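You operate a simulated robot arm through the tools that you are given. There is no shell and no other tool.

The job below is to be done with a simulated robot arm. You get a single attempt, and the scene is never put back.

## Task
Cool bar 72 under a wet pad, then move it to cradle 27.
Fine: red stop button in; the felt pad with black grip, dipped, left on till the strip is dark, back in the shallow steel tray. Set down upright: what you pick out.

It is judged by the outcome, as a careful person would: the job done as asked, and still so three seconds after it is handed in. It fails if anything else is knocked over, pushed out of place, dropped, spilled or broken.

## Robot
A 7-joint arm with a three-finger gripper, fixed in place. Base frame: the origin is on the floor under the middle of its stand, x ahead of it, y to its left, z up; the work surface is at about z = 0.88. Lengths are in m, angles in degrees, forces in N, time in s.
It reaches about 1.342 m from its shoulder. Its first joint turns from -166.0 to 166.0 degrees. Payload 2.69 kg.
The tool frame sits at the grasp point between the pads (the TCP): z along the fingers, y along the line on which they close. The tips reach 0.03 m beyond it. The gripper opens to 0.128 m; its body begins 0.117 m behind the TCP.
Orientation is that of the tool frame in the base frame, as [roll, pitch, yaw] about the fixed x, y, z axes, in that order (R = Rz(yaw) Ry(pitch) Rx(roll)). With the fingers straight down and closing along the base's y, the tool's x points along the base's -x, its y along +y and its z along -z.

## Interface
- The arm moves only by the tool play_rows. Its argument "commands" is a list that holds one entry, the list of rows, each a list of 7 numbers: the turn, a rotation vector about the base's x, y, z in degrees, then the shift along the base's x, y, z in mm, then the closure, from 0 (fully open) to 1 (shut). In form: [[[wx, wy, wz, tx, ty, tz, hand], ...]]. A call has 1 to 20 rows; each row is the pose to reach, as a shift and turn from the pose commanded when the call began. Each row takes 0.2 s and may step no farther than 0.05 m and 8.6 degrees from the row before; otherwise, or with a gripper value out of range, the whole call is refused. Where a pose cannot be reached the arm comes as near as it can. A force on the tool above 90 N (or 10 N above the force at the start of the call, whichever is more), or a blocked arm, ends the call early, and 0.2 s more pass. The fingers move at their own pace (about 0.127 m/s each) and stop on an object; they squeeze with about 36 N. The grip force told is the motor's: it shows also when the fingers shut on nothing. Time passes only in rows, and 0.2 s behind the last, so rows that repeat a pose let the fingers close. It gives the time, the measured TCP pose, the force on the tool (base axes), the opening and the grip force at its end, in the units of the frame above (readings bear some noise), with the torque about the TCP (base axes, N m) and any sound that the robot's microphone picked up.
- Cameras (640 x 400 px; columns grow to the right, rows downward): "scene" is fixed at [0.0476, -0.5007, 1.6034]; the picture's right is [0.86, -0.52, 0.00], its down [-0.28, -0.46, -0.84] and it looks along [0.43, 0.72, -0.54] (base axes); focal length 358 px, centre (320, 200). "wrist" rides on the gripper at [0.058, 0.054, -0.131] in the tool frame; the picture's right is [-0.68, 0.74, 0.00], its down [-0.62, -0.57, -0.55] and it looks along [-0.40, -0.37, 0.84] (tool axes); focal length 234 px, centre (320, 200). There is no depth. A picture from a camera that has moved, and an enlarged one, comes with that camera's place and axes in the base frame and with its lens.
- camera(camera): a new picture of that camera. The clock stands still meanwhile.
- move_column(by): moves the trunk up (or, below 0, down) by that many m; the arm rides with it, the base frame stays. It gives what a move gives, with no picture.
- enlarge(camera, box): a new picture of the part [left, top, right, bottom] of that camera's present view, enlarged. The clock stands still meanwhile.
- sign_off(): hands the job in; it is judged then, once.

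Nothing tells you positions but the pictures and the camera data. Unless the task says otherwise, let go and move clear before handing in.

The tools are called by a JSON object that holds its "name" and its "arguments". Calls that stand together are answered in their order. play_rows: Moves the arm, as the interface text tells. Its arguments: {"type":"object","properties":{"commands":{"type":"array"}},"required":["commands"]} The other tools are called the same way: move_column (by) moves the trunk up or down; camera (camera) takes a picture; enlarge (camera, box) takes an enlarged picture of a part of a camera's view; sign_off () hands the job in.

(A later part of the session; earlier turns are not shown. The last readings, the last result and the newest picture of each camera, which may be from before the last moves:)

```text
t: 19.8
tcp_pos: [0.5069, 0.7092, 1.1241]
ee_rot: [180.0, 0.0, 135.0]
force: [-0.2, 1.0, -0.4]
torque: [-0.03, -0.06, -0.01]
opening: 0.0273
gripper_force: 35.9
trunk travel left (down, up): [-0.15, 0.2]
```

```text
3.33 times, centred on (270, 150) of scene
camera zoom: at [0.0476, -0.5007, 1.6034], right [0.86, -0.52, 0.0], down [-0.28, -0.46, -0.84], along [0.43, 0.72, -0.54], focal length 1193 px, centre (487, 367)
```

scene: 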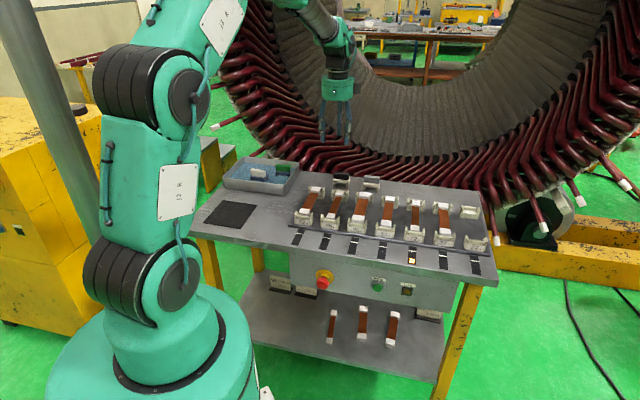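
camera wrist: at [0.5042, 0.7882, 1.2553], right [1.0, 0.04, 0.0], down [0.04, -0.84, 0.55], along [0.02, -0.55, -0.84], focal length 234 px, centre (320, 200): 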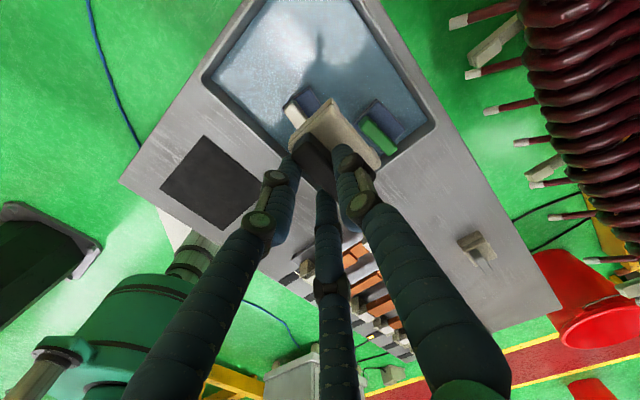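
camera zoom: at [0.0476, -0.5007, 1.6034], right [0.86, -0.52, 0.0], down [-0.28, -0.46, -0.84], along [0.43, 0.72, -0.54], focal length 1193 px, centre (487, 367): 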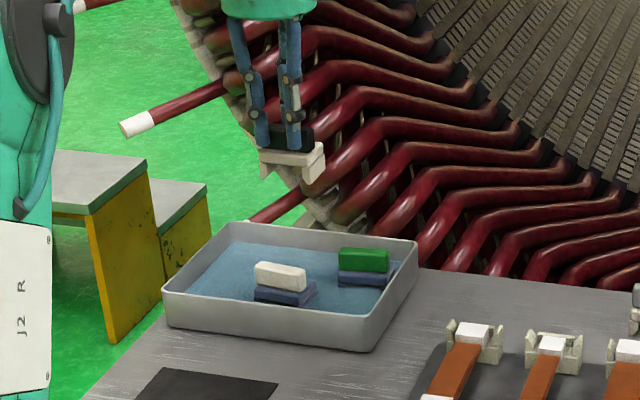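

{"name": "enlarge", "arguments": {"camera": "wrist", "box": [190, 0, 450, 200]}}

```text
2.00 times, centred on (320, 100) of wrist
camera zoom: at [0.5042, 0.7882, 1.2553], right [1.0, 0.04, 0.0], down [0.04, -0.84, 0.55], along [0.02, -0.55, -0.84], focal length 468 px, centre (320, 400)
```

zoom: 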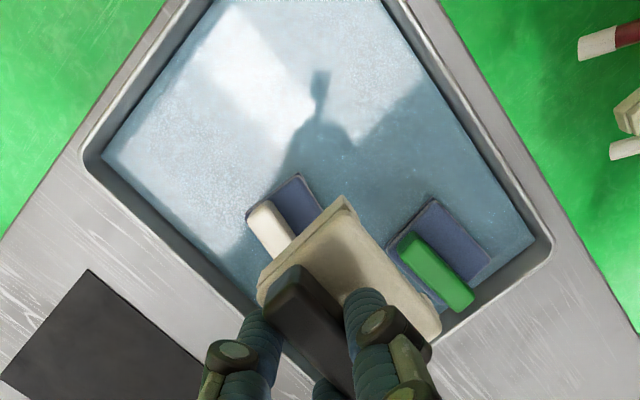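

The tray interior spans about e1 −0.27…−0.03, e2 0.785…0.968. The white pad takes e1 −0.18…−0.12, e2 0.83…0.87, and the green one sits at the right. I'll dip in the free back-left part, with the pad centre near e1 −0.215, e2 0.912, descending in stages.

{"name": "play_rows", "arguments": {"commands": [[[0, 0, 0, -10, 27, 0, 1], [0, 0, 0, -20, 54, 0, 1], [0, 0, 0, -29.3, 81, 0, 1], [0, 0, 0, -29.3, 81, -35, 1], [0, 0, 0, -29.3, 81, -70, 1], [0, 0, 0, -29.3, 81, -105, 1], [0, 0, 0, -29.3, 81, -135, 1]]]}}

{"name": "camera", "arguments": {"camera": "wrist"}}

{"name": "enlarge", "arguments": {"camera": "scene", "box": [210, 120, 310, 200]}}

```text
t: 21.4
tcp_pos: [0.4795, 0.7893, 0.9877]
ee_rot: [180.0, 0.0, 135.0]
force: [-0.3, 0.3, -0.8]
torque: [-0.04, 0.01, 0.01]
opening: 0.0274
gripper_force: 36.0
trunk travel left (down, up): [-0.15, 0.2]
```

```text
taken
camera wrist: at [0.4756, 0.8681, 1.1196], right [1.0, 0.04, 0.0], down [0.04, -0.84, 0.55], along [0.02, -0.55, -0.84], focal length 234 px, centre (320, 200)
```

wrist: 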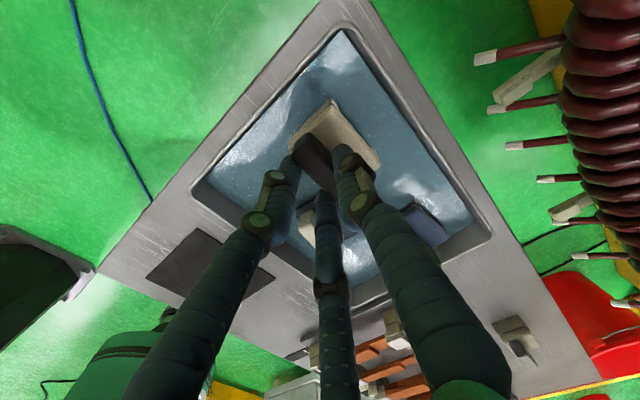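

```text
5.00 times, centred on (260, 160) of scene
camera zoom: at [0.0476, -0.5007, 1.6034], right [0.86, -0.52, 0.0], down [-0.28, -0.46, -0.84], along [0.43, 0.72, -0.54], focal length 1790 px, centre (620, 400)
```

zoom: 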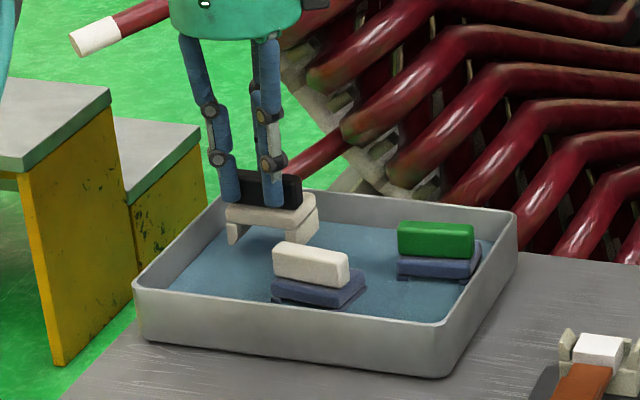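

The pad is centred over the free water. Lowering until the feet meet the tray floor, in small steps.

{"name": "play_rows", "arguments": {"commands": [[[0, 0, 0, 0, 0, -10, 1], [0, 0, 0, 0, 0, -18, 1], [0, 0, 0, 0, 0, -22, 1], [0, 0, 0, 0, 0, -25, 1]]]}}

{"name": "enlarge", "arguments": {"camera": "scene", "box": [220, 140, 300, 200]}}

```text
t: 22.4
tcp_pos: [0.48, 0.7892, 0.9633]
ee_rot: [-179.9, 0.0, 135.0]
force: [-0.3, -0.1, -0.4]
torque: [-0.01, -0.01, 0.02]
opening: 0.0275
gripper_force: 36.1
trunk travel left (down, up): [-0.15, 0.2]
```

```text
6.67 times, centred on (260, 170) of scene
camera zoom: at [0.0476, -0.5007, 1.6034], right [0.86, -0.52, 0.0], down [-0.28, -0.46, -0.84], along [0.43, 0.72, -0.54], focal length 2387 px, centre (720, 400)
```

zoom: 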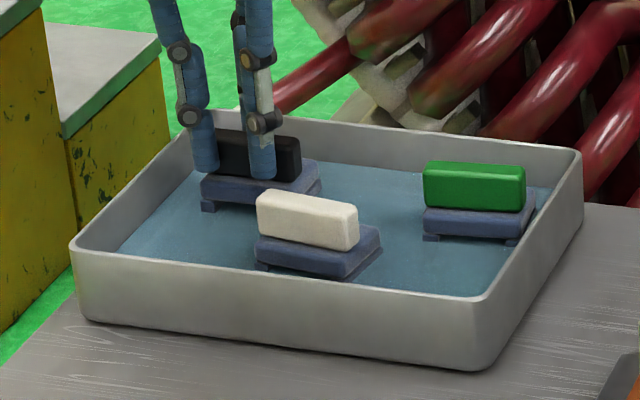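

The felt has turned blue, so it is wet. I'll go a few millimetres further to find the tray floor and soak it a moment.

{"name": "play_rows", "arguments": {"commands": [[[0, 0, 0, 0, 0, -2, 1], [0, 0, 0, 0, 0, -4, 1], [0, 0, 0, 0, 0, -6, 1], [0, 0, 0, 0, 0, -6, 1]]]}}

```text
t: 23.4
tcp_pos: [0.4789, 0.7879, 0.96]
ee_rot: [179.8, 0.1, 135.0]
force: [-2.4, -3.8, 13.2]
torque: [-0.16, -0.19, -0.03]
opening: 0.0275
gripper_force: 36.0
trunk travel left (down, up): [-0.15, 0.2]
```

The floor is felt at TCP z≈0.960 and the pad is soaked. Now I'll lift it straight out and carry it over toward bar 72.

{"name": "play_rows", "arguments": {"commands": [[[0, 0, 0, 0, 0, 30, 1], [0, 0, 0, 0, 0, 70, 1], [0, 0, 0, 0, 0, 110, 1], [0, 0, 0, 0, 0, 150, 1], [0, 0, 0, 21, -42, 150, 1], [0, 0, 0, 42, -84, 150, 1], [0, 0, 0, 63, -126, 150, 1], [0, 0, 0, 84, -169, 150, 1], [0, 0, 0, 105, -211, 150, 1], [0, 0, 0, 126, -253, 150, 1], [0, 0, 0, 147, -295, 150, 1], [0, 0, 0, 167, -337, 150, 1], [0, 0, 0, 188, -379, 150, 1], [0, 0, 0, 209, -421, 150, 1], [0, 0, 0, 230, -464, 150, 1], [0, 0, 0, 251, -506, 150, 1], [0, 0, 0, 272, -548, 150, 1], [0, 0, 0, 293, -590, 150, 1], [0, 0, 0, 314, -632, 150, 1]]]}}

{"name": "camera", "arguments": {"camera": "wrist"}}

{"name": "camera", "arguments": {"camera": "scene"}}

```text
t: 27.4
tcp_pos: [0.7917, 0.1554, 1.1073]
ee_rot: [-179.9, -0.1, 134.9]
force: [0.2, -0.1, -0.3]
torque: [-0.02, 0.01, 0.01]
opening: 0.0276
gripper_force: 35.7
trunk travel left (down, up): [-0.15, 0.2]
```

```text
taken
camera wrist: at [0.7889, 0.2357, 1.2391], right [1.0, 0.04, 0.0], down [0.04, -0.84, 0.55], along [0.02, -0.55, -0.84], focal length 234 px, centre (320, 200)
```

wrist: 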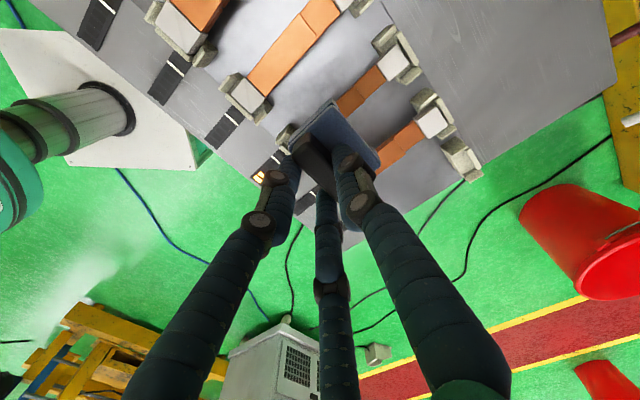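

```text
taken
```

scene: 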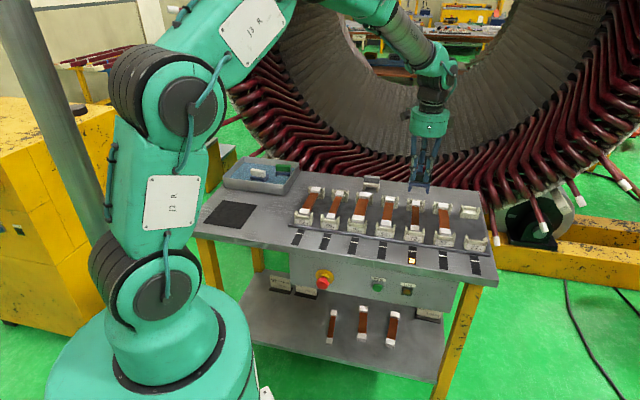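

{"name": "enlarge", "arguments": {"camera": "wrist", "box": [230, 0, 490, 200]}}

{"name": "enlarge", "arguments": {"camera": "scene", "box": [370, 120, 500, 280]}}

```text
2.00 times, centred on (360, 100) of wrist
camera zoom: at [0.7889, 0.2357, 1.2391], right [1.0, 0.04, 0.0], down [0.04, -0.84, 0.55], along [0.02, -0.55, -0.84], focal length 468 px, centre (240, 400)
```

zoom: 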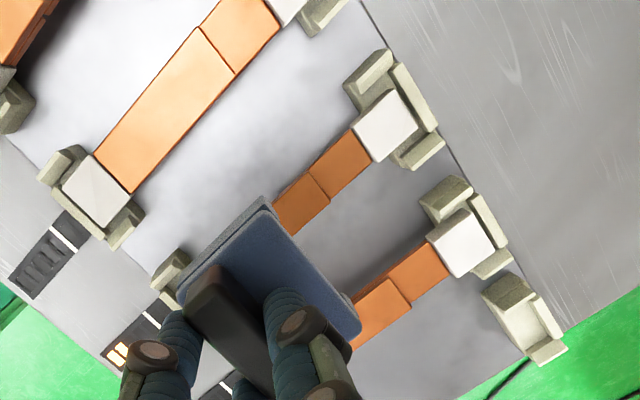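

```text
2.50 times, centred on (435, 200) of scene
camera zoom: at [0.0476, -0.5007, 1.6034], right [0.86, -0.52, 0.0], down [-0.28, -0.46, -0.84], along [0.43, 0.72, -0.54], focal length 895 px, centre (32, 200)
```

zoom: 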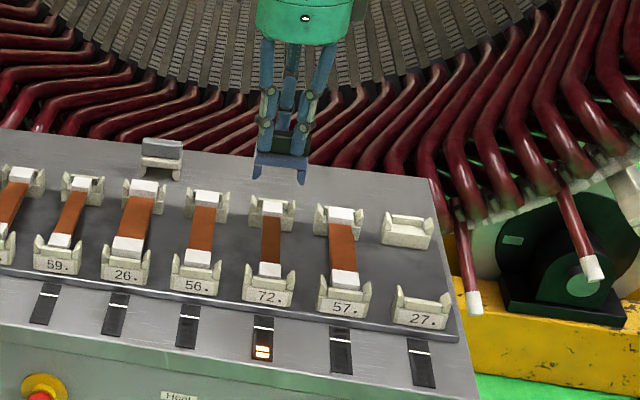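

Bar 72's centreline is near e1=0.460, with the copper running from about e2 0.65 to 0.76 and its top near z≈0.92. The held pad is about 9 mm to the left and 17 mm forward of where I want it. I'll shift, then lower to just above the bar and check.

{"name": "play_rows", "arguments": {"commands": [[[0, 0, 0, 18.1, 5.9, 0, 1], [0, 0, 0, 18.1, 5.9, -40, 1], [0, 0, 0, 18.1, 5.9, -75, 1], [0, 0, 0, 18.1, 5.9, -100, 1], [0, 0, 0, 18.1, 5.9, -100, 1]]]}}

{"name": "enlarge", "arguments": {"camera": "wrist", "box": [230, 40, 450, 200]}}

{"name": "enlarge", "arguments": {"camera": "scene", "box": [380, 160, 460, 260]}}

```text
t: 28.6
tcp_pos: [0.8113, 0.1619, 1.0076]
ee_rot: [-180.0, 0.1, 135.0]
force: [-0.4, 0.0, -1.2]
torque: [-0.02, 0.0, 0.0]
opening: 0.0275
gripper_force: 35.8
trunk travel left (down, up): [-0.15, 0.2]
```

```text
2.50 times, centred on (340, 120) of wrist
camera zoom: at [0.8075, 0.2413, 1.1386], right [1.0, 0.04, 0.0], down [0.04, -0.84, 0.55], along [0.02, -0.55, -0.84], focal length 585 px, centre (270, 400)
```

zoom: 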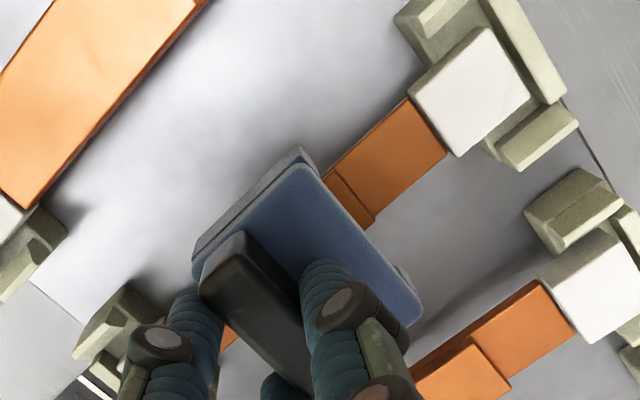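

```text
4.00 times, centred on (420, 210) of scene
camera zoom: at [0.0476, -0.5007, 1.6034], right [0.86, -0.52, 0.0], down [-0.28, -0.46, -0.84], along [0.43, 0.72, -0.54], focal length 1432 px, centre (-80, 160)
```

zoom: 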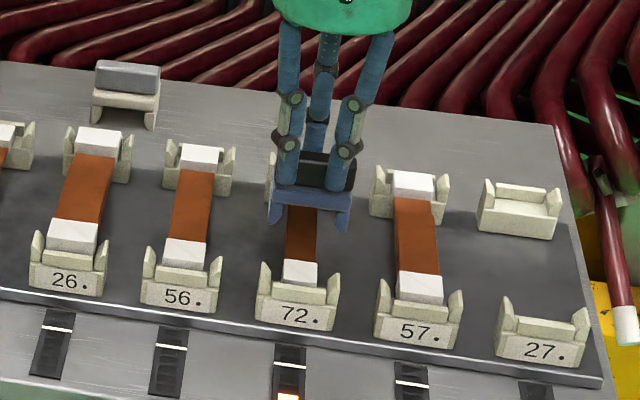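

Pad and bar now line up to within about 2 mm. I'll lower onto the bar in small steps and watch for contact.

{"name": "play_rows", "arguments": {"commands": [[[0, 0, 0, 0.7, -0.7, -10, 1], [0, 0, 0, 0.7, -0.7, -20, 1], [0, 0, 0, 0.7, -0.7, -26, 1], [0, 0, 0, 0.7, -0.7, -30, 1]]]}}

{"name": "enlarge", "arguments": {"camera": "scene", "box": [380, 170, 460, 270]}}

```text
t: 29.6
tcp_pos: [0.8115, 0.1598, 0.9805]
ee_rot: [179.8, 0.1, 135.0]
force: [-6.3, -2.6, 19.3]
torque: [0.1, 0.19, 0.06]
opening: 0.0275
gripper_force: 36.0
trunk travel left (down, up): [-0.15, 0.2]
```

```text
4.00 times, centred on (420, 220) of scene
camera zoom: at [0.0476, -0.5007, 1.6034], right [0.86, -0.52, 0.0], down [-0.28, -0.46, -0.84], along [0.43, 0.72, -0.54], focal length 1432 px, centre (-80, 120)
```

zoom: 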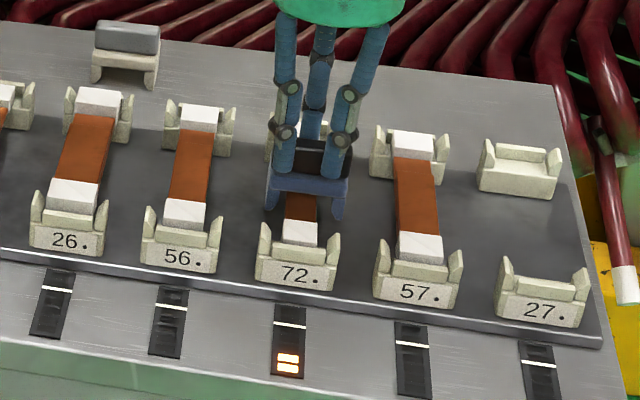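

The saddle is straddling bar 72 and touching its top (about 19 N). I'll ease off a little and hold while watching the strip.

{"name": "play_rows", "arguments": {"commands": [[[0, 0, 0, 0, 0, 1, 1], [0, 0, 0, 0, 0, 1.2, 1], [0, 0, 0, 0, 0, 1.2, 1], [0, 0, 0, 0, 0, 1.2, 1], [0, 0, 0, 0, 0, 1.2, 1], [0, 0, 0, 0, 0, 1.2, 1]]]}}

{"name": "enlarge", "arguments": {"camera": "scene", "box": [380, 170, 460, 270]}}

{"name": "enlarge", "arguments": {"camera": "wrist", "box": [200, 60, 420, 220]}}

```text
t: 31.0
tcp_pos: [0.8115, 0.1609, 0.9793]
ee_rot: [179.9, 0.2, 134.9]
force: [2.9, 0.7, 25.1]
torque: [0.18, -0.18, -0.04]
opening: 0.0277
gripper_force: 36.5
trunk travel left (down, up): [-0.15, 0.2]
```

```text
4.00 times, centred on (420, 220) of scene
camera zoom: at [0.0476, -0.5007, 1.6034], right [0.86, -0.52, 0.0], down [-0.28, -0.46, -0.84], along [0.43, 0.72, -0.54], focal length 1432 px, centre (-80, 120)
```

zoom: 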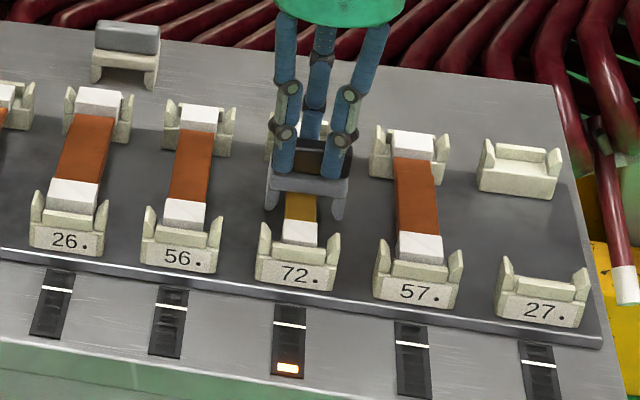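

```text
2.50 times, centred on (310, 140) of wrist
camera zoom: at [0.8082, 0.2408, 1.1121], right [1.0, 0.04, 0.0], down [0.03, -0.84, 0.55], along [0.03, -0.55, -0.84], focal length 585 px, centre (345, 350)
```

zoom: 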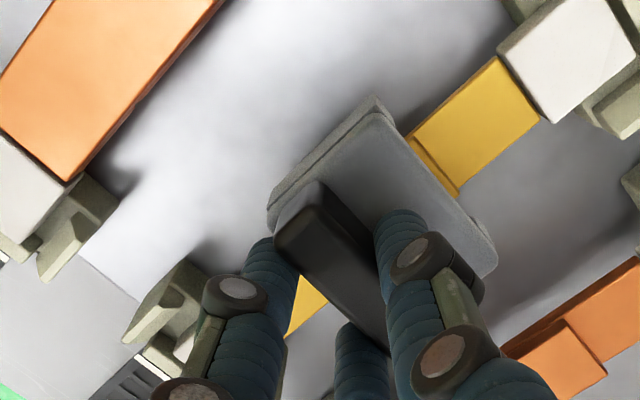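

It's working: the strip fell to one lit segment and bar 72's colour is changing. I'll ease the press slightly and hold on in short intervals.

{"name": "play_rows", "arguments": {"commands": [[[0, 0, 0, 0, 0, 0.8, 1], [0, 0, 0, 0, 0, 0.8, 1], [0, 0, 0, 0, 0, 0.8, 1]]]}}

{"name": "enlarge", "arguments": {"camera": "scene", "box": [380, 170, 460, 270]}}

```text
t: 31.8
tcp_pos: [0.8117, 0.1602, 0.9803]
ee_rot: [179.9, 0.0, 135.0]
force: [4.5, -0.9, 22.2]
torque: [0.1, -0.32, -0.04]
opening: 0.0276
gripper_force: 36.5
trunk travel left (down, up): [-0.15, 0.2]
```

```text
4.00 times, centred on (420, 220) of scene
camera zoom: at [0.0476, -0.5007, 1.6034], right [0.86, -0.52, 0.0], down [-0.28, -0.46, -0.84], along [0.43, 0.72, -0.54], focal length 1432 px, centre (-80, 120)
```

zoom: 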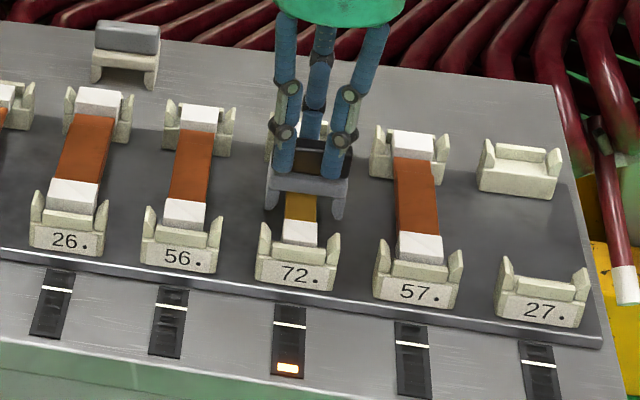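

{"name": "play_rows", "arguments": {"commands": [[[0, 0, 0, 0, 0, 0.5, 1], [0, 0, 0, 0, 0, 0.5, 1], [0, 0, 0, 0, 0, 0.5, 1], [0, 0, 0, 0, 0, 0.5, 1], [0, 0, 0, 0, 0, 0.5, 1], [0, 0, 0, 0, 0, 0.5, 1]]]}}

{"name": "enlarge", "arguments": {"camera": "scene", "box": [380, 170, 460, 270]}}

```text
t: 33.2
tcp_pos: [0.8118, 0.1617, 0.981]
ee_rot: [180.0, 0.0, 135.1]
force: [2.0, 0.9, 16.5]
torque: [0.13, -0.21, -0.02]
opening: 0.0275
gripper_force: 36.0
trunk travel left (down, up): [-0.15, 0.2]
```

```text
4.00 times, centred on (420, 220) of scene
camera zoom: at [0.0476, -0.5007, 1.6034], right [0.86, -0.52, 0.0], down [-0.28, -0.46, -0.84], along [0.43, 0.72, -0.54], focal length 1432 px, centre (-80, 120)
```

zoom: 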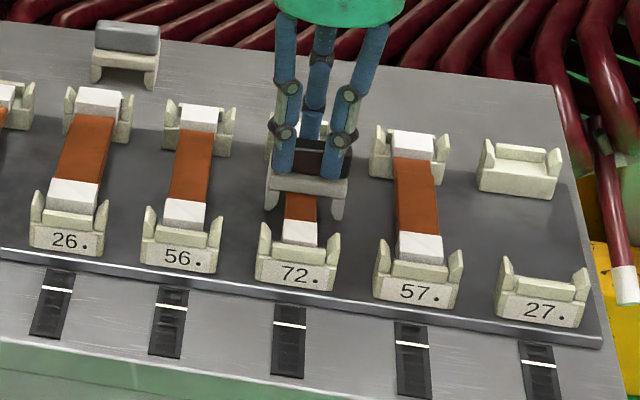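

The strip for 72 now looks dark. I'll check it close up before lifting the pad.

{"name": "enlarge", "arguments": {"camera": "scene", "box": [395, 225, 435, 275]}}

{"name": "enlarge", "arguments": {"camera": "wrist", "box": [200, 60, 420, 220]}}

```text
8.00 times, centred on (415, 250) of scene
camera zoom: at [0.0476, -0.5007, 1.6034], right [0.86, -0.52, 0.0], down [-0.28, -0.46, -0.84], along [0.43, 0.72, -0.54], focal length 2864 px, centre (-440, -200)
```

zoom: 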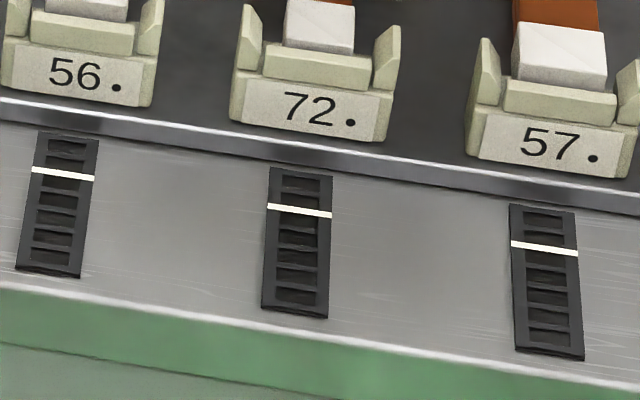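

```text
2.50 times, centred on (310, 140) of wrist
camera zoom: at [0.8081, 0.2408, 1.1119], right [1.0, 0.04, 0.0], down [0.04, -0.84, 0.55], along [0.02, -0.55, -0.84], focal length 585 px, centre (345, 350)
```

zoom: 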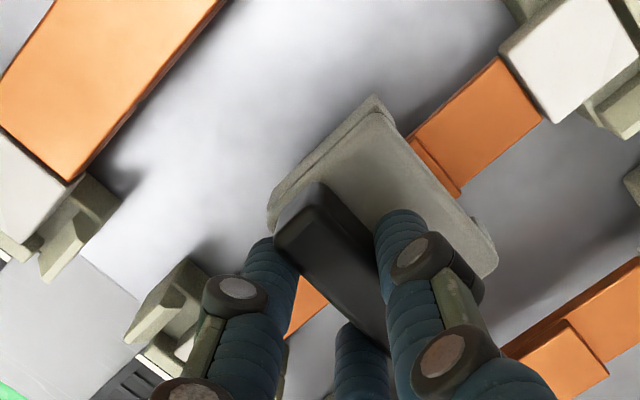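

All strip segments are dark. I'll lift the pad straight off and check that bar 72 stays seated.

{"name": "play_rows", "arguments": {"commands": [[[0, 0, 0, 0, 0, 5, 1], [0, 0, 0, 0, 0, 15, 1], [0, 0, 0, 0, 0, 50, 1], [0, 0, 0, 0, 0, 90, 1], [0, 0, 0, 0, 0, 130, 1]]]}}

{"name": "enlarge", "arguments": {"camera": "scene", "box": [360, 130, 500, 280]}}

{"name": "enlarge", "arguments": {"camera": "wrist", "box": [200, 20, 480, 220]}}

```text
t: 34.4
tcp_pos: [0.8108, 0.1621, 1.1088]
ee_rot: [-180.0, 0.0, 135.0]
force: [-0.2, 0.6, -1.4]
torque: [0.0, 0.0, -0.03]
opening: 0.0273
gripper_force: 35.8
trunk travel left (down, up): [-0.15, 0.2]
```

```text
2.67 times, centred on (430, 205) of scene
camera zoom: at [0.0476, -0.5007, 1.6034], right [0.86, -0.52, 0.0], down [-0.28, -0.46, -0.84], along [0.43, 0.72, -0.54], focal length 955 px, centre (27, 187)
```

zoom: 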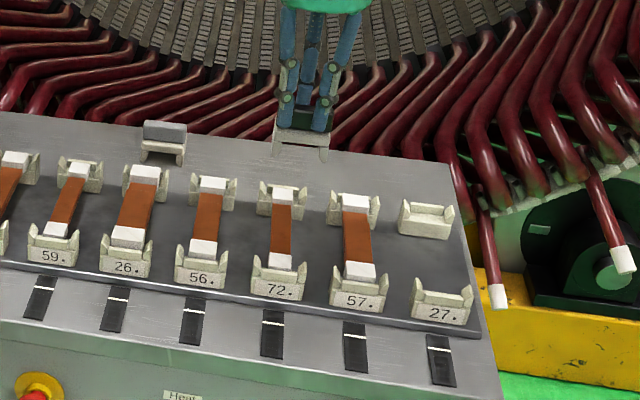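

```text
2.00 times, centred on (340, 120) of wrist
camera zoom: at [0.8085, 0.2404, 1.2411], right [1.0, 0.04, 0.0], down [0.04, -0.84, 0.55], along [0.02, -0.55, -0.84], focal length 468 px, centre (280, 360)
```

zoom: 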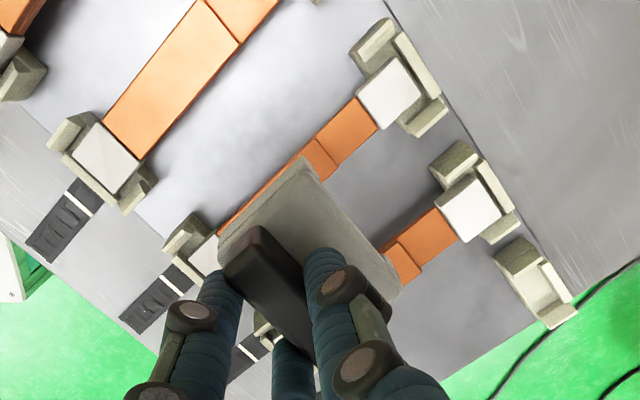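

Bar 72 stayed seated and its strip is dark. Now I'll carry the pad back over the free corner of the tray.

{"name": "play_rows", "arguments": {"commands": [[[0, 0, 0, -22, 42, 0, 1], [0, 0, 0, -44, 84, 0, 1], [0, 0, 0, -67, 125, 0, 1], [0, 0, 0, -89, 167, 0, 1], [0, 0, 0, -111, 209, 0, 1], [0, 0, 0, -133, 251, 0, 1], [0, 0, 0, -155, 293, 0, 1], [0, 0, 0, -177, 334, 0, 1], [0, 0, 0, -200, 376, 0, 1], [0, 0, 0, -222, 418, 0, 1], [0, 0, 0, -244, 460, 0, 1], [0, 0, 0, -266, 501, 0, 1], [0, 0, 0, -288, 543, 0, 1], [0, 0, 0, -311, 585, 0, 1], [0, 0, 0, -333, 627, 0, 1], [0, 0, 0, -333, 627, -45, 1], [0, 0, 0, -333, 627, -90, 1], [0, 0, 0, -333, 627, -120, 1]]]}}

{"name": "camera", "arguments": {"camera": "wrist"}}

{"name": "enlarge", "arguments": {"camera": "scene", "box": [210, 120, 310, 200]}}

```text
t: 38.2
tcp_pos: [0.481, 0.7883, 0.988]
ee_rot: [-180.0, 0.0, 135.0]
force: [-0.2, 0.4, -0.8]
torque: [-0.01, 0.04, 0.02]
opening: 0.0274
gripper_force: 36.3
trunk travel left (down, up): [-0.15, 0.2]
```

```text
taken
camera wrist: at [0.4766, 0.8683, 1.1205], right [1.0, 0.04, 0.0], down [0.04, -0.84, 0.55], along [0.02, -0.55, -0.84], focal length 234 px, centre (320, 200)
```

wrist: 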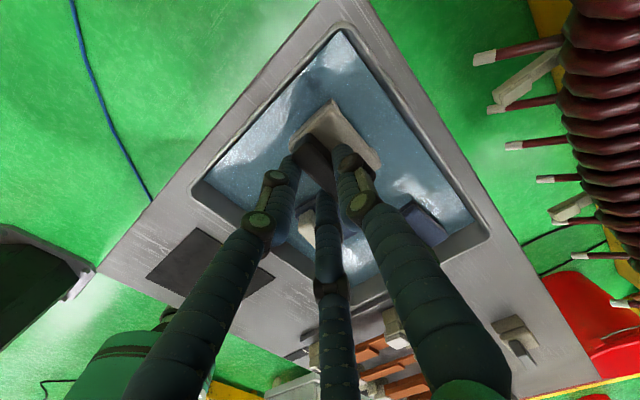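

```text
5.00 times, centred on (260, 160) of scene
camera zoom: at [0.0476, -0.5007, 1.6034], right [0.86, -0.52, 0.0], down [-0.28, -0.46, -0.84], along [0.43, 0.72, -0.54], focal length 1790 px, centre (620, 400)
```

zoom: 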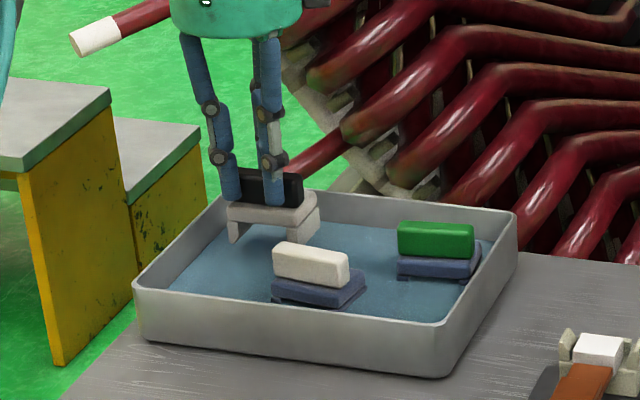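

Directly over the free spot again. Lowering to the tray floor.

{"name": "play_rows", "arguments": {"commands": [[[0, 0, 0, 0, 0, -12, 1], [0, 0, 0, 0, 0, -22, 1], [0, 0, 0, 0, 0, -27, 1], [0, 0, 0, 0, 0, -30, 1], [0, 0, 0, 0, 0, -31.5, 1]]]}}

{"name": "enlarge", "arguments": {"camera": "scene", "box": [210, 130, 310, 200]}}

```text
t: 39.4
tcp_pos: [0.4783, 0.7899, 0.9598]
ee_rot: [180.0, 0.0, 135.0]
force: [-0.1, 0.0, 3.9]
torque: [0.08, -0.08, 0.02]
opening: 0.0274
gripper_force: 35.7
trunk travel left (down, up): [-0.15, 0.2]
```

```text
5.71 times, centred on (260, 165) of scene
camera zoom: at [0.0476, -0.5007, 1.6034], right [0.86, -0.52, 0.0], down [-0.28, -0.46, -0.84], along [0.43, 0.72, -0.54], focal length 2046 px, centre (663, 400)
```

zoom: 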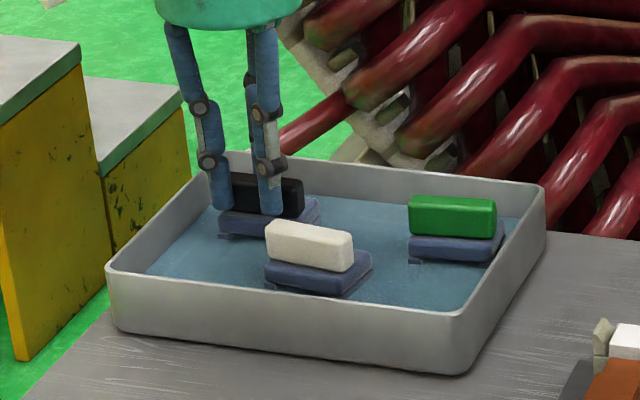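

The pad stands on the tray floor with light contact. I'll open the fingers modestly and rise straight up.

{"name": "play_rows", "arguments": {"commands": [[[0, 0, 0, 0, 0, 0, 0.72], [0, 0, 0, 0, 0, 0, 0.62], [0, 0, 0, 0, 0, 0, 0.56], [0, 0, 0, 0, 0, 0, 0.56]]]}}

{"name": "enlarge", "arguments": {"camera": "scene", "box": [210, 130, 310, 200]}}

{"name": "enlarge", "arguments": {"camera": "wrist", "box": [210, 60, 450, 260]}}

```text
t: 40.4
tcp_pos: [0.4794, 0.7876, 0.9576]
ee_rot: [-179.9, 0.0, 135.0]
force: [-0.4, 0.5, -0.6]
torque: [-0.01, -0.02, 0.01]
opening: 0.0562
gripper_force: 0.1
trunk travel left (down, up): [-0.15, 0.2]
```

```text
5.71 times, centred on (260, 165) of scene
camera zoom: at [0.0476, -0.5007, 1.6034], right [0.86, -0.52, 0.0], down [-0.28, -0.46, -0.84], along [0.43, 0.72, -0.54], focal length 2046 px, centre (663, 400)
```

zoom: 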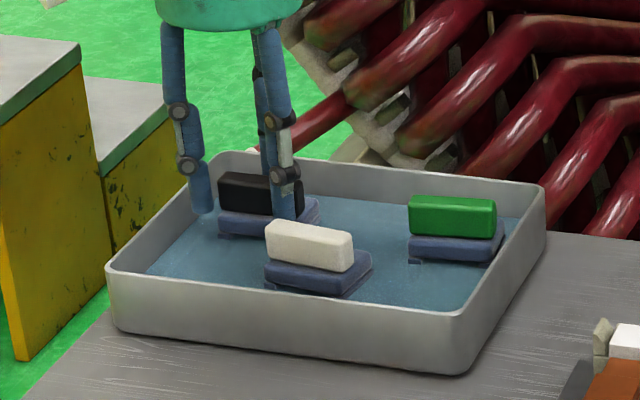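

```text
2.00 times, centred on (330, 160) of wrist
camera zoom: at [0.4757, 0.8678, 1.09], right [1.0, 0.04, 0.0], down [0.04, -0.84, 0.55], along [0.02, -0.55, -0.84], focal length 468 px, centre (300, 280)
```

zoom: 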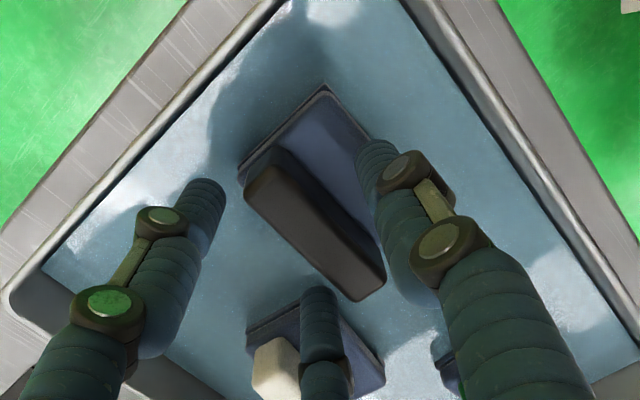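

The pad stands upright in the tray, free of the fingers. Rising straight up and checking.

{"name": "play_rows", "arguments": {"commands": [[[0, 0, 0, 0, 0, 15, 0.56], [0, 0, 0, 0, 0, 40, 0.56], [0, 0, 0, 0, 0, 80, 0.56], [0, 0, 0, 0, 0, 120, 0.56], [0, 0, 0, 0, 0, 150, 0.56]]]}}

{"name": "enlarge", "arguments": {"camera": "scene", "box": [210, 130, 310, 200]}}

```text
t: 41.6
tcp_pos: [0.478, 0.788, 1.1088]
ee_rot: [179.9, 0.0, 135.0]
force: [-0.7, 0.3, -0.3]
torque: [0.03, -0.01, -0.01]
opening: 0.0562
gripper_force: 0.0
trunk travel left (down, up): [-0.15, 0.2]
```

```text
5.71 times, centred on (260, 165) of scene
camera zoom: at [0.0476, -0.5007, 1.6034], right [0.86, -0.52, 0.0], down [-0.28, -0.46, -0.84], along [0.43, 0.72, -0.54], focal length 2046 px, centre (663, 400)
```

zoom: 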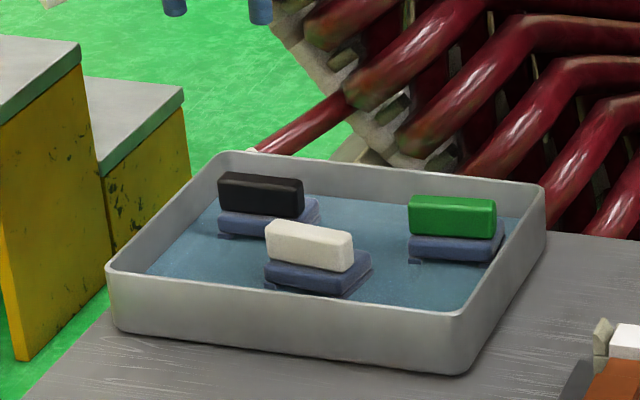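

The black-grip pad is upright in the tray, clear of the others. Now I'll go above bar 72, turning the hand 90° so it closes across the bar.

{"name": "play_rows", "arguments": {"commands": [[[0, 0, 6, 23, -41, 0, 0.56], [0, 0, 12, 47, -83, 0, 0.56], [0, 0, 18, 70, -124, 0, 0.56], [0, 0, 24, 93, -165, 0, 0.56], [0, 0, 30, 116, -207, 0, 0.56], [0, 0, 36, 140, -248, 0, 0.5], [0, 0, 42, 163, -289, 0, 0.4], [0, 0, 48, 186, -331, 0, 0.4], [0, 0, 54, 209, -372, 0, 0.4], [0, 0, 60, 233, -413, 0, 0.4], [0, 0, 66, 256, -455, 0, 0.4], [0, 0, 72, 279, -496, 0, 0.4], [0, 0, 78, 303, -537, 0, 0.4], [0, 0, 84, 326, -579, 0, 0.4], [0, 0, 90, 349, -620, 0, 0.4], [0, 0, 90, 349, -620, 0, 0.4]]]}}

{"name": "camera", "arguments": {"camera": "wrist"}}

{"name": "camera", "arguments": {"camera": "scene"}}

```text
t: 45.0
tcp_pos: [0.8293, 0.1681, 1.1082]
ee_rot: [-180.0, 0.0, -134.8]
force: [0.7, -0.6, -0.5]
torque: [0.08, 0.04, -0.03]
opening: 0.0768
gripper_force: 0.0
trunk travel left (down, up): [-0.15, 0.2]
```

```text
taken
camera wrist: at [0.7497, 0.1649, 1.239], right [-0.04, 1.0, 0.0], down [0.84, 0.04, 0.55], along [0.55, 0.02, -0.84], focal length 234 px, centre (320, 200)
```

wrist: 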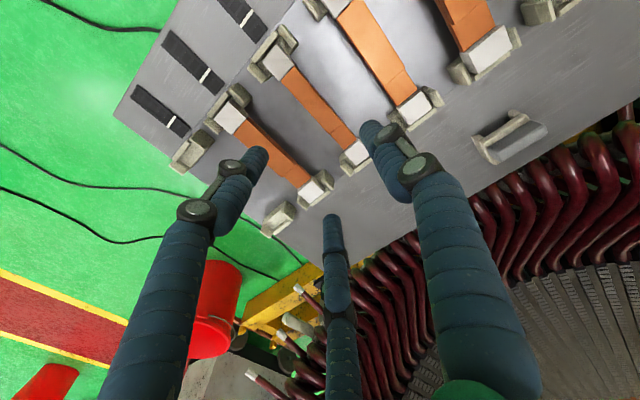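

```text
taken
```

scene: 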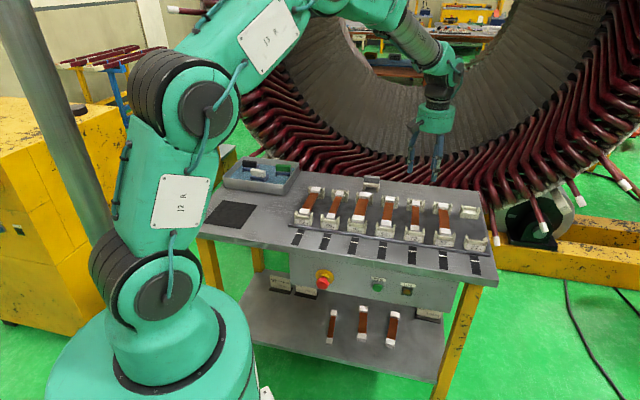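

{"name": "enlarge", "arguments": {"camera": "wrist", "box": [230, 0, 450, 200]}}

{"name": "enlarge", "arguments": {"camera": "wrist", "box": [140, 60, 360, 260]}}

```text
2.00 times, centred on (340, 100) of wrist
camera zoom: at [0.7497, 0.1649, 1.239], right [-0.04, 1.0, 0.0], down [0.84, 0.04, 0.55], along [0.55, 0.02, -0.84], focal length 468 px, centre (280, 400)
```

zoom: 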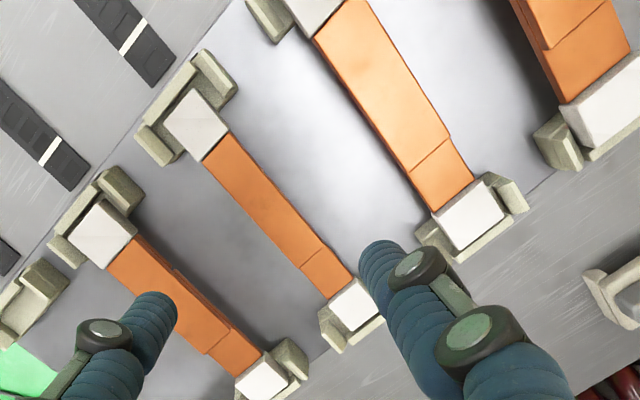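

```text
2.00 times, centred on (250, 160) of wrist
camera zoom: at [0.7497, 0.1649, 1.239], right [-0.04, 1.0, 0.0], down [0.84, 0.04, 0.55], along [0.55, 0.02, -0.84], focal length 468 px, centre (460, 280)
```

zoom: 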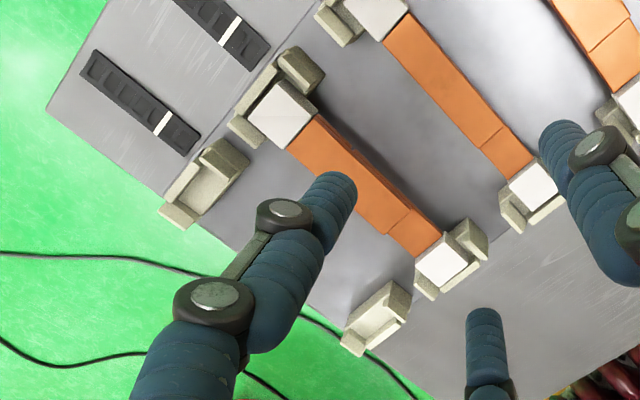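

Bar 72 runs along e1≈0.4597 with end blocks at e2≈0.624 and 0.772, so its middle is e2≈0.70. Cradle 27 is about 0.18 m further along the row. I'll lower over the bar and re-measure.

{"name": "play_rows", "arguments": {"commands": [[[0, 0, 0, -4, -3, -40, 0.4], [0, 0, 0, -4, -3, -80, 0.4], [0, 0, 0, -4, -3, -115, 0.4], [0, 0, 0, -4, -3, -115, 0.4]]]}}

{"name": "enlarge", "arguments": {"camera": "wrist", "box": [230, 40, 430, 240]}}

{"name": "enlarge", "arguments": {"camera": "scene", "box": [380, 160, 480, 270]}}

```text
t: 46.0
tcp_pos: [0.8257, 0.1661, 0.9934]
ee_rot: [180.0, 0.0, -135.0]
force: [-0.1, 0.1, -0.5]
torque: [0.0, 0.03, -0.02]
opening: 0.0767
gripper_force: 0.0
trunk travel left (down, up): [-0.15, 0.2]
```

```text
2.00 times, centred on (330, 140) of wrist
camera zoom: at [0.7461, 0.1628, 1.1247], right [-0.04, 1.0, 0.0], down [0.84, 0.04, 0.55], along [0.55, 0.02, -0.84], focal length 468 px, centre (300, 320)
```

zoom: 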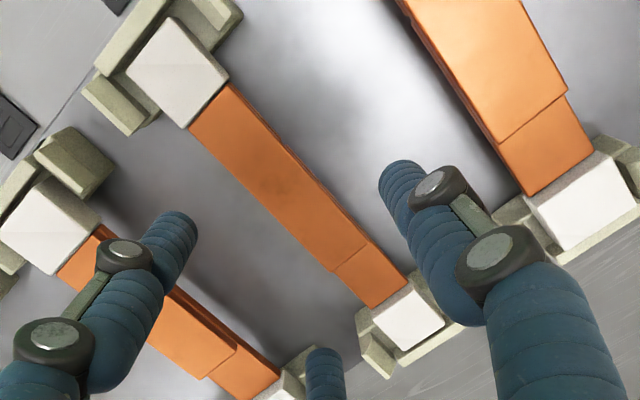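

```text
3.64 times, centred on (430, 215) of scene
camera zoom: at [0.0476, -0.5007, 1.6034], right [0.86, -0.52, 0.0], down [-0.28, -0.46, -0.84], along [0.43, 0.72, -0.54], focal length 1302 px, centre (-80, 146)
```

zoom: 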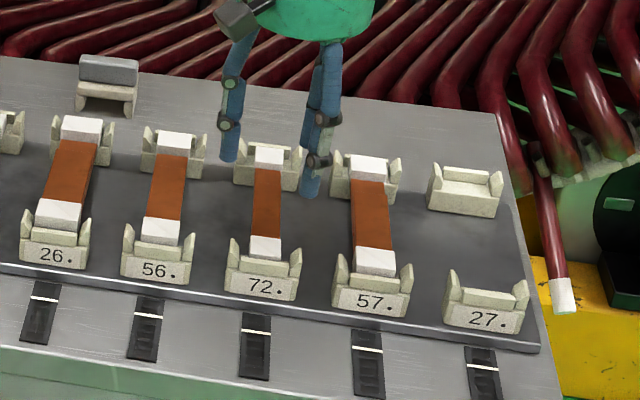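

The bar's width reads 24 mm with its centre at e1 0.460, and the hand is offset correctly for the three fingers to meet it together. Lowering around the bar.

{"name": "play_rows", "arguments": {"commands": [[[0, 0, 0, 0, 0, -20, 0.4], [0, 0, 0, 0, 0, -38, 0.4], [0, 0, 0, 0, 0, -50, 0.4], [0, 0, 0, 0, 0, -59, 0.4]]]}}

{"name": "camera", "arguments": {"camera": "wrist"}}

{"name": "enlarge", "arguments": {"camera": "scene", "box": [380, 160, 480, 270]}}

```text
t: 47.0
tcp_pos: [0.8242, 0.1649, 0.9355]
ee_rot: [180.0, 0.0, -135.1]
force: [-0.9, 1.1, -0.1]
torque: [-0.01, -0.05, 0.01]
opening: 0.0769
gripper_force: 0.1
trunk travel left (down, up): [-0.15, 0.2]
```

```text
taken
camera wrist: at [0.7454, 0.1622, 1.0661], right [-0.04, 1.0, 0.0], down [0.84, 0.04, 0.55], along [0.55, 0.02, -0.84], focal length 234 px, centre (320, 200)
```

wrist: 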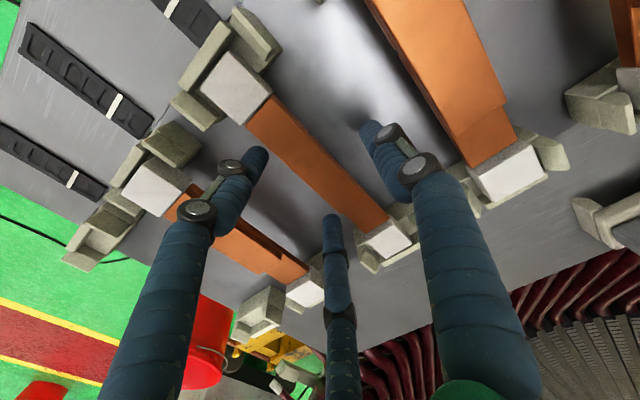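

```text
3.64 times, centred on (430, 215) of scene
camera zoom: at [0.0476, -0.5007, 1.6034], right [0.86, -0.52, 0.0], down [-0.28, -0.46, -0.84], along [0.43, 0.72, -0.54], focal length 1302 px, centre (-80, 146)
```

zoom: 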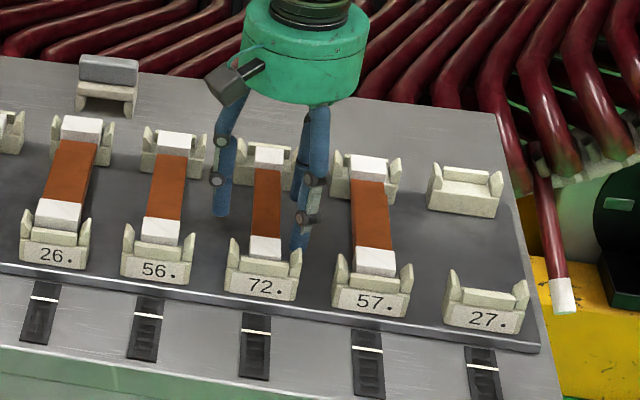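

One finger is left of the bar and two are right, all clear of the neighbours. Closing on the bar.

{"name": "play_rows", "arguments": {"commands": [[[0, 0, 0, 0, 0, 0, 0.55], [0, 0, 0, 0, 0, 0, 0.65], [0, 0, 0, 0, 0, 0, 0.75], [0, 0, 0, 0, 0, 0, 0.9], [0, 0, 0, 0, 0, 0, 1], [0, 0, 0, 0, 0, 0, 1], [0, 0, 0, 0, 0, 0, 1]]]}}

{"name": "camera", "arguments": {"camera": "wrist"}}

{"name": "enlarge", "arguments": {"camera": "scene", "box": [380, 160, 480, 270]}}

```text
t: 48.6
tcp_pos: [0.8239, 0.1673, 0.9346]
ee_rot: [-180.0, 0.0, -135.1]
force: [0.8, -0.4, -0.1]
torque: [0.07, -0.06, -0.02]
opening: 0.0358
gripper_force: 36.3
trunk travel left (down, up): [-0.15, 0.2]
```

```text
taken
camera wrist: at [0.7455, 0.1623, 1.0662], right [-0.04, 1.0, 0.0], down [0.84, 0.04, 0.55], along [0.55, 0.02, -0.84], focal length 234 px, centre (320, 200)
```

wrist: 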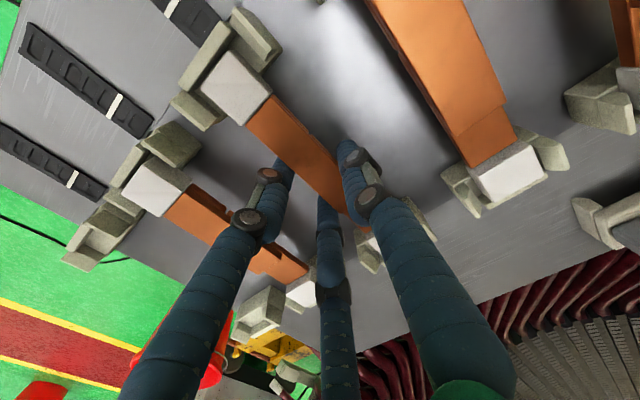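

```text
3.64 times, centred on (430, 215) of scene
camera zoom: at [0.0476, -0.5007, 1.6034], right [0.86, -0.52, 0.0], down [-0.28, -0.46, -0.84], along [0.43, 0.72, -0.54], focal length 1302 px, centre (-80, 146)
```

zoom: 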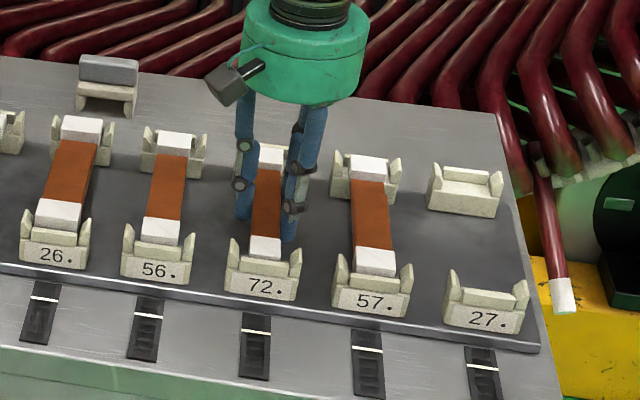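

Firm grip at 35.8 mm opening with 36 N and the bar did not shift. Lifting slowly.

{"name": "play_rows", "arguments": {"commands": [[[0, 0, 0, 0, 0, 4, 1], [0, 0, 0, 0, 0, 10, 1], [0, 0, 0, 0, 0, 18, 1], [0, 0, 0, 0, 0, 30, 1], [0, 0, 0, 0, 0, 30, 1]]]}}

{"name": "enlarge", "arguments": {"camera": "scene", "box": [380, 150, 480, 260]}}

{"name": "camera", "arguments": {"camera": "wrist"}}

```text
t: 49.8
tcp_pos: [0.8227, 0.1651, 0.964]
ee_rot: [180.0, 0.0, -134.9]
force: [-0.1, 0.8, -3.1]
torque: [-0.03, -0.01, -0.02]
opening: 0.0357
gripper_force: 35.9
trunk travel left (down, up): [-0.15, 0.2]
```

```text
3.64 times, centred on (430, 205) of scene
camera zoom: at [0.0476, -0.5007, 1.6034], right [0.86, -0.52, 0.0], down [-0.28, -0.46, -0.84], along [0.43, 0.72, -0.54], focal length 1302 px, centre (-80, 182)
```

zoom: 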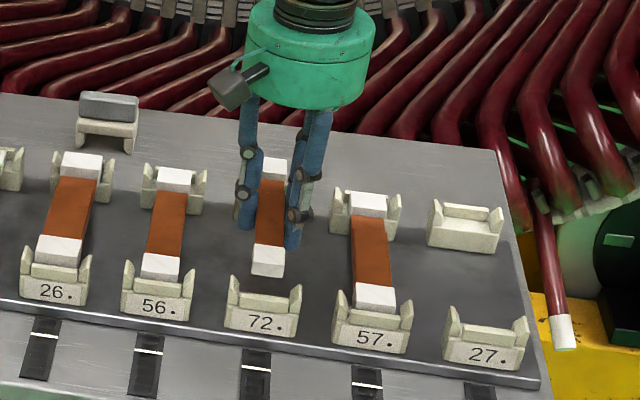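

```text
taken
camera wrist: at [0.7443, 0.1624, 1.0961], right [-0.04, 1.0, 0.0], down [0.84, 0.04, 0.55], along [0.55, 0.02, -0.84], focal length 234 px, centre (320, 200)
```

wrist: 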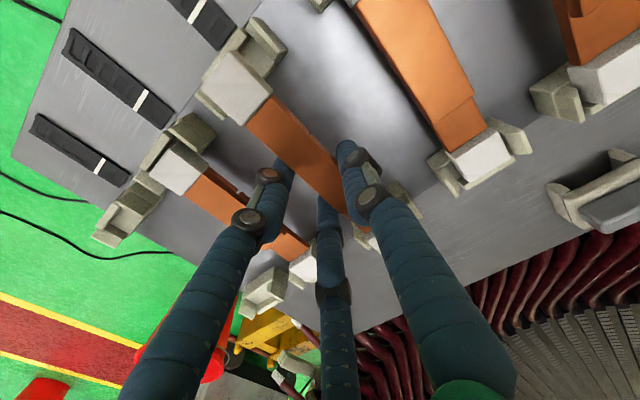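

Bar 72 is up and level, weighing about 3 N. I'll raise it clear of bar 57 and shift it along the row to cradle 27.

{"name": "play_rows", "arguments": {"commands": [[[0, 0, 0, 0, 0, 35, 1], [0, 0, 0, 0, 0, 65, 1], [0, 0, 0, 25, -25, 65, 1], [0, 0, 0, 50, -50, 65, 1], [0, 0, 0, 76, -76, 65, 1], [0, 0, 0, 101, -101, 65, 1], [0, 0, 0, 126.6, -126.6, 65, 1], [0, 0, 0, 126.6, -126.6, 65, 1]]]}}

{"name": "camera", "arguments": {"camera": "wrist"}}

{"name": "enlarge", "arguments": {"camera": "scene", "box": [410, 150, 510, 260]}}

{"name": "enlarge", "arguments": {"camera": "wrist", "box": [160, 20, 440, 280]}}

```text
t: 51.6
tcp_pos: [0.9511, 0.0369, 1.0303]
ee_rot: [180.0, -0.1, -135.1]
force: [0.2, -0.7, -3.2]
torque: [0.03, 0.03, -0.01]
opening: 0.0358
gripper_force: 35.8
trunk travel left (down, up): [-0.15, 0.2]
```

```text
taken
camera wrist: at [0.8719, 0.0344, 1.1621], right [-0.04, 1.0, 0.0], down [0.84, 0.04, 0.55], along [0.55, 0.02, -0.84], focal length 234 px, centre (320, 200)
```

wrist: 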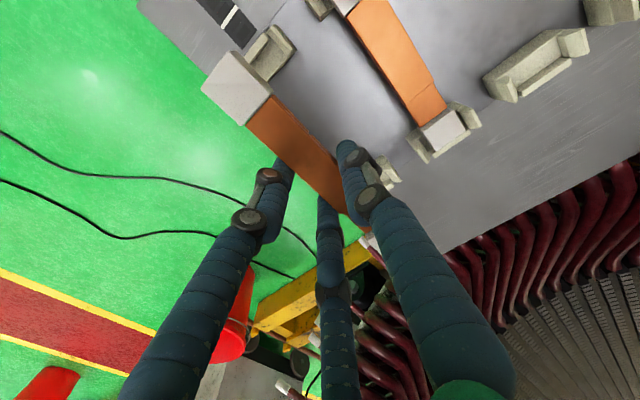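

```text
3.64 times, centred on (460, 205) of scene
camera zoom: at [0.0476, -0.5007, 1.6034], right [0.86, -0.52, 0.0], down [-0.28, -0.46, -0.84], along [0.43, 0.72, -0.54], focal length 1302 px, centre (-189, 182)
```

zoom: 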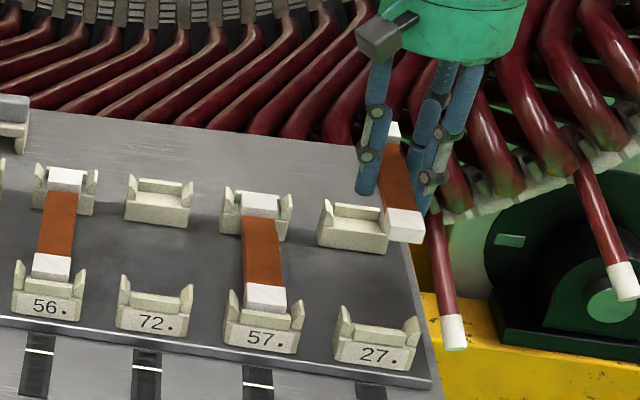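

```text
1.54 times, centred on (300, 150) of wrist
camera zoom: at [0.8719, 0.0344, 1.1621], right [-0.04, 1.0, 0.0], down [0.84, 0.04, 0.55], along [0.55, 0.02, -0.84], focal length 360 px, centre (351, 277)
```

zoom: 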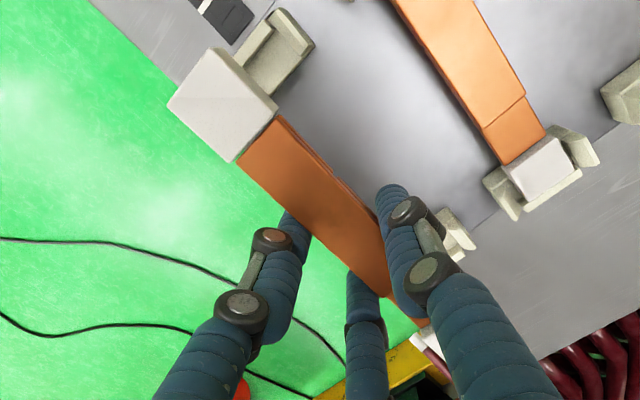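

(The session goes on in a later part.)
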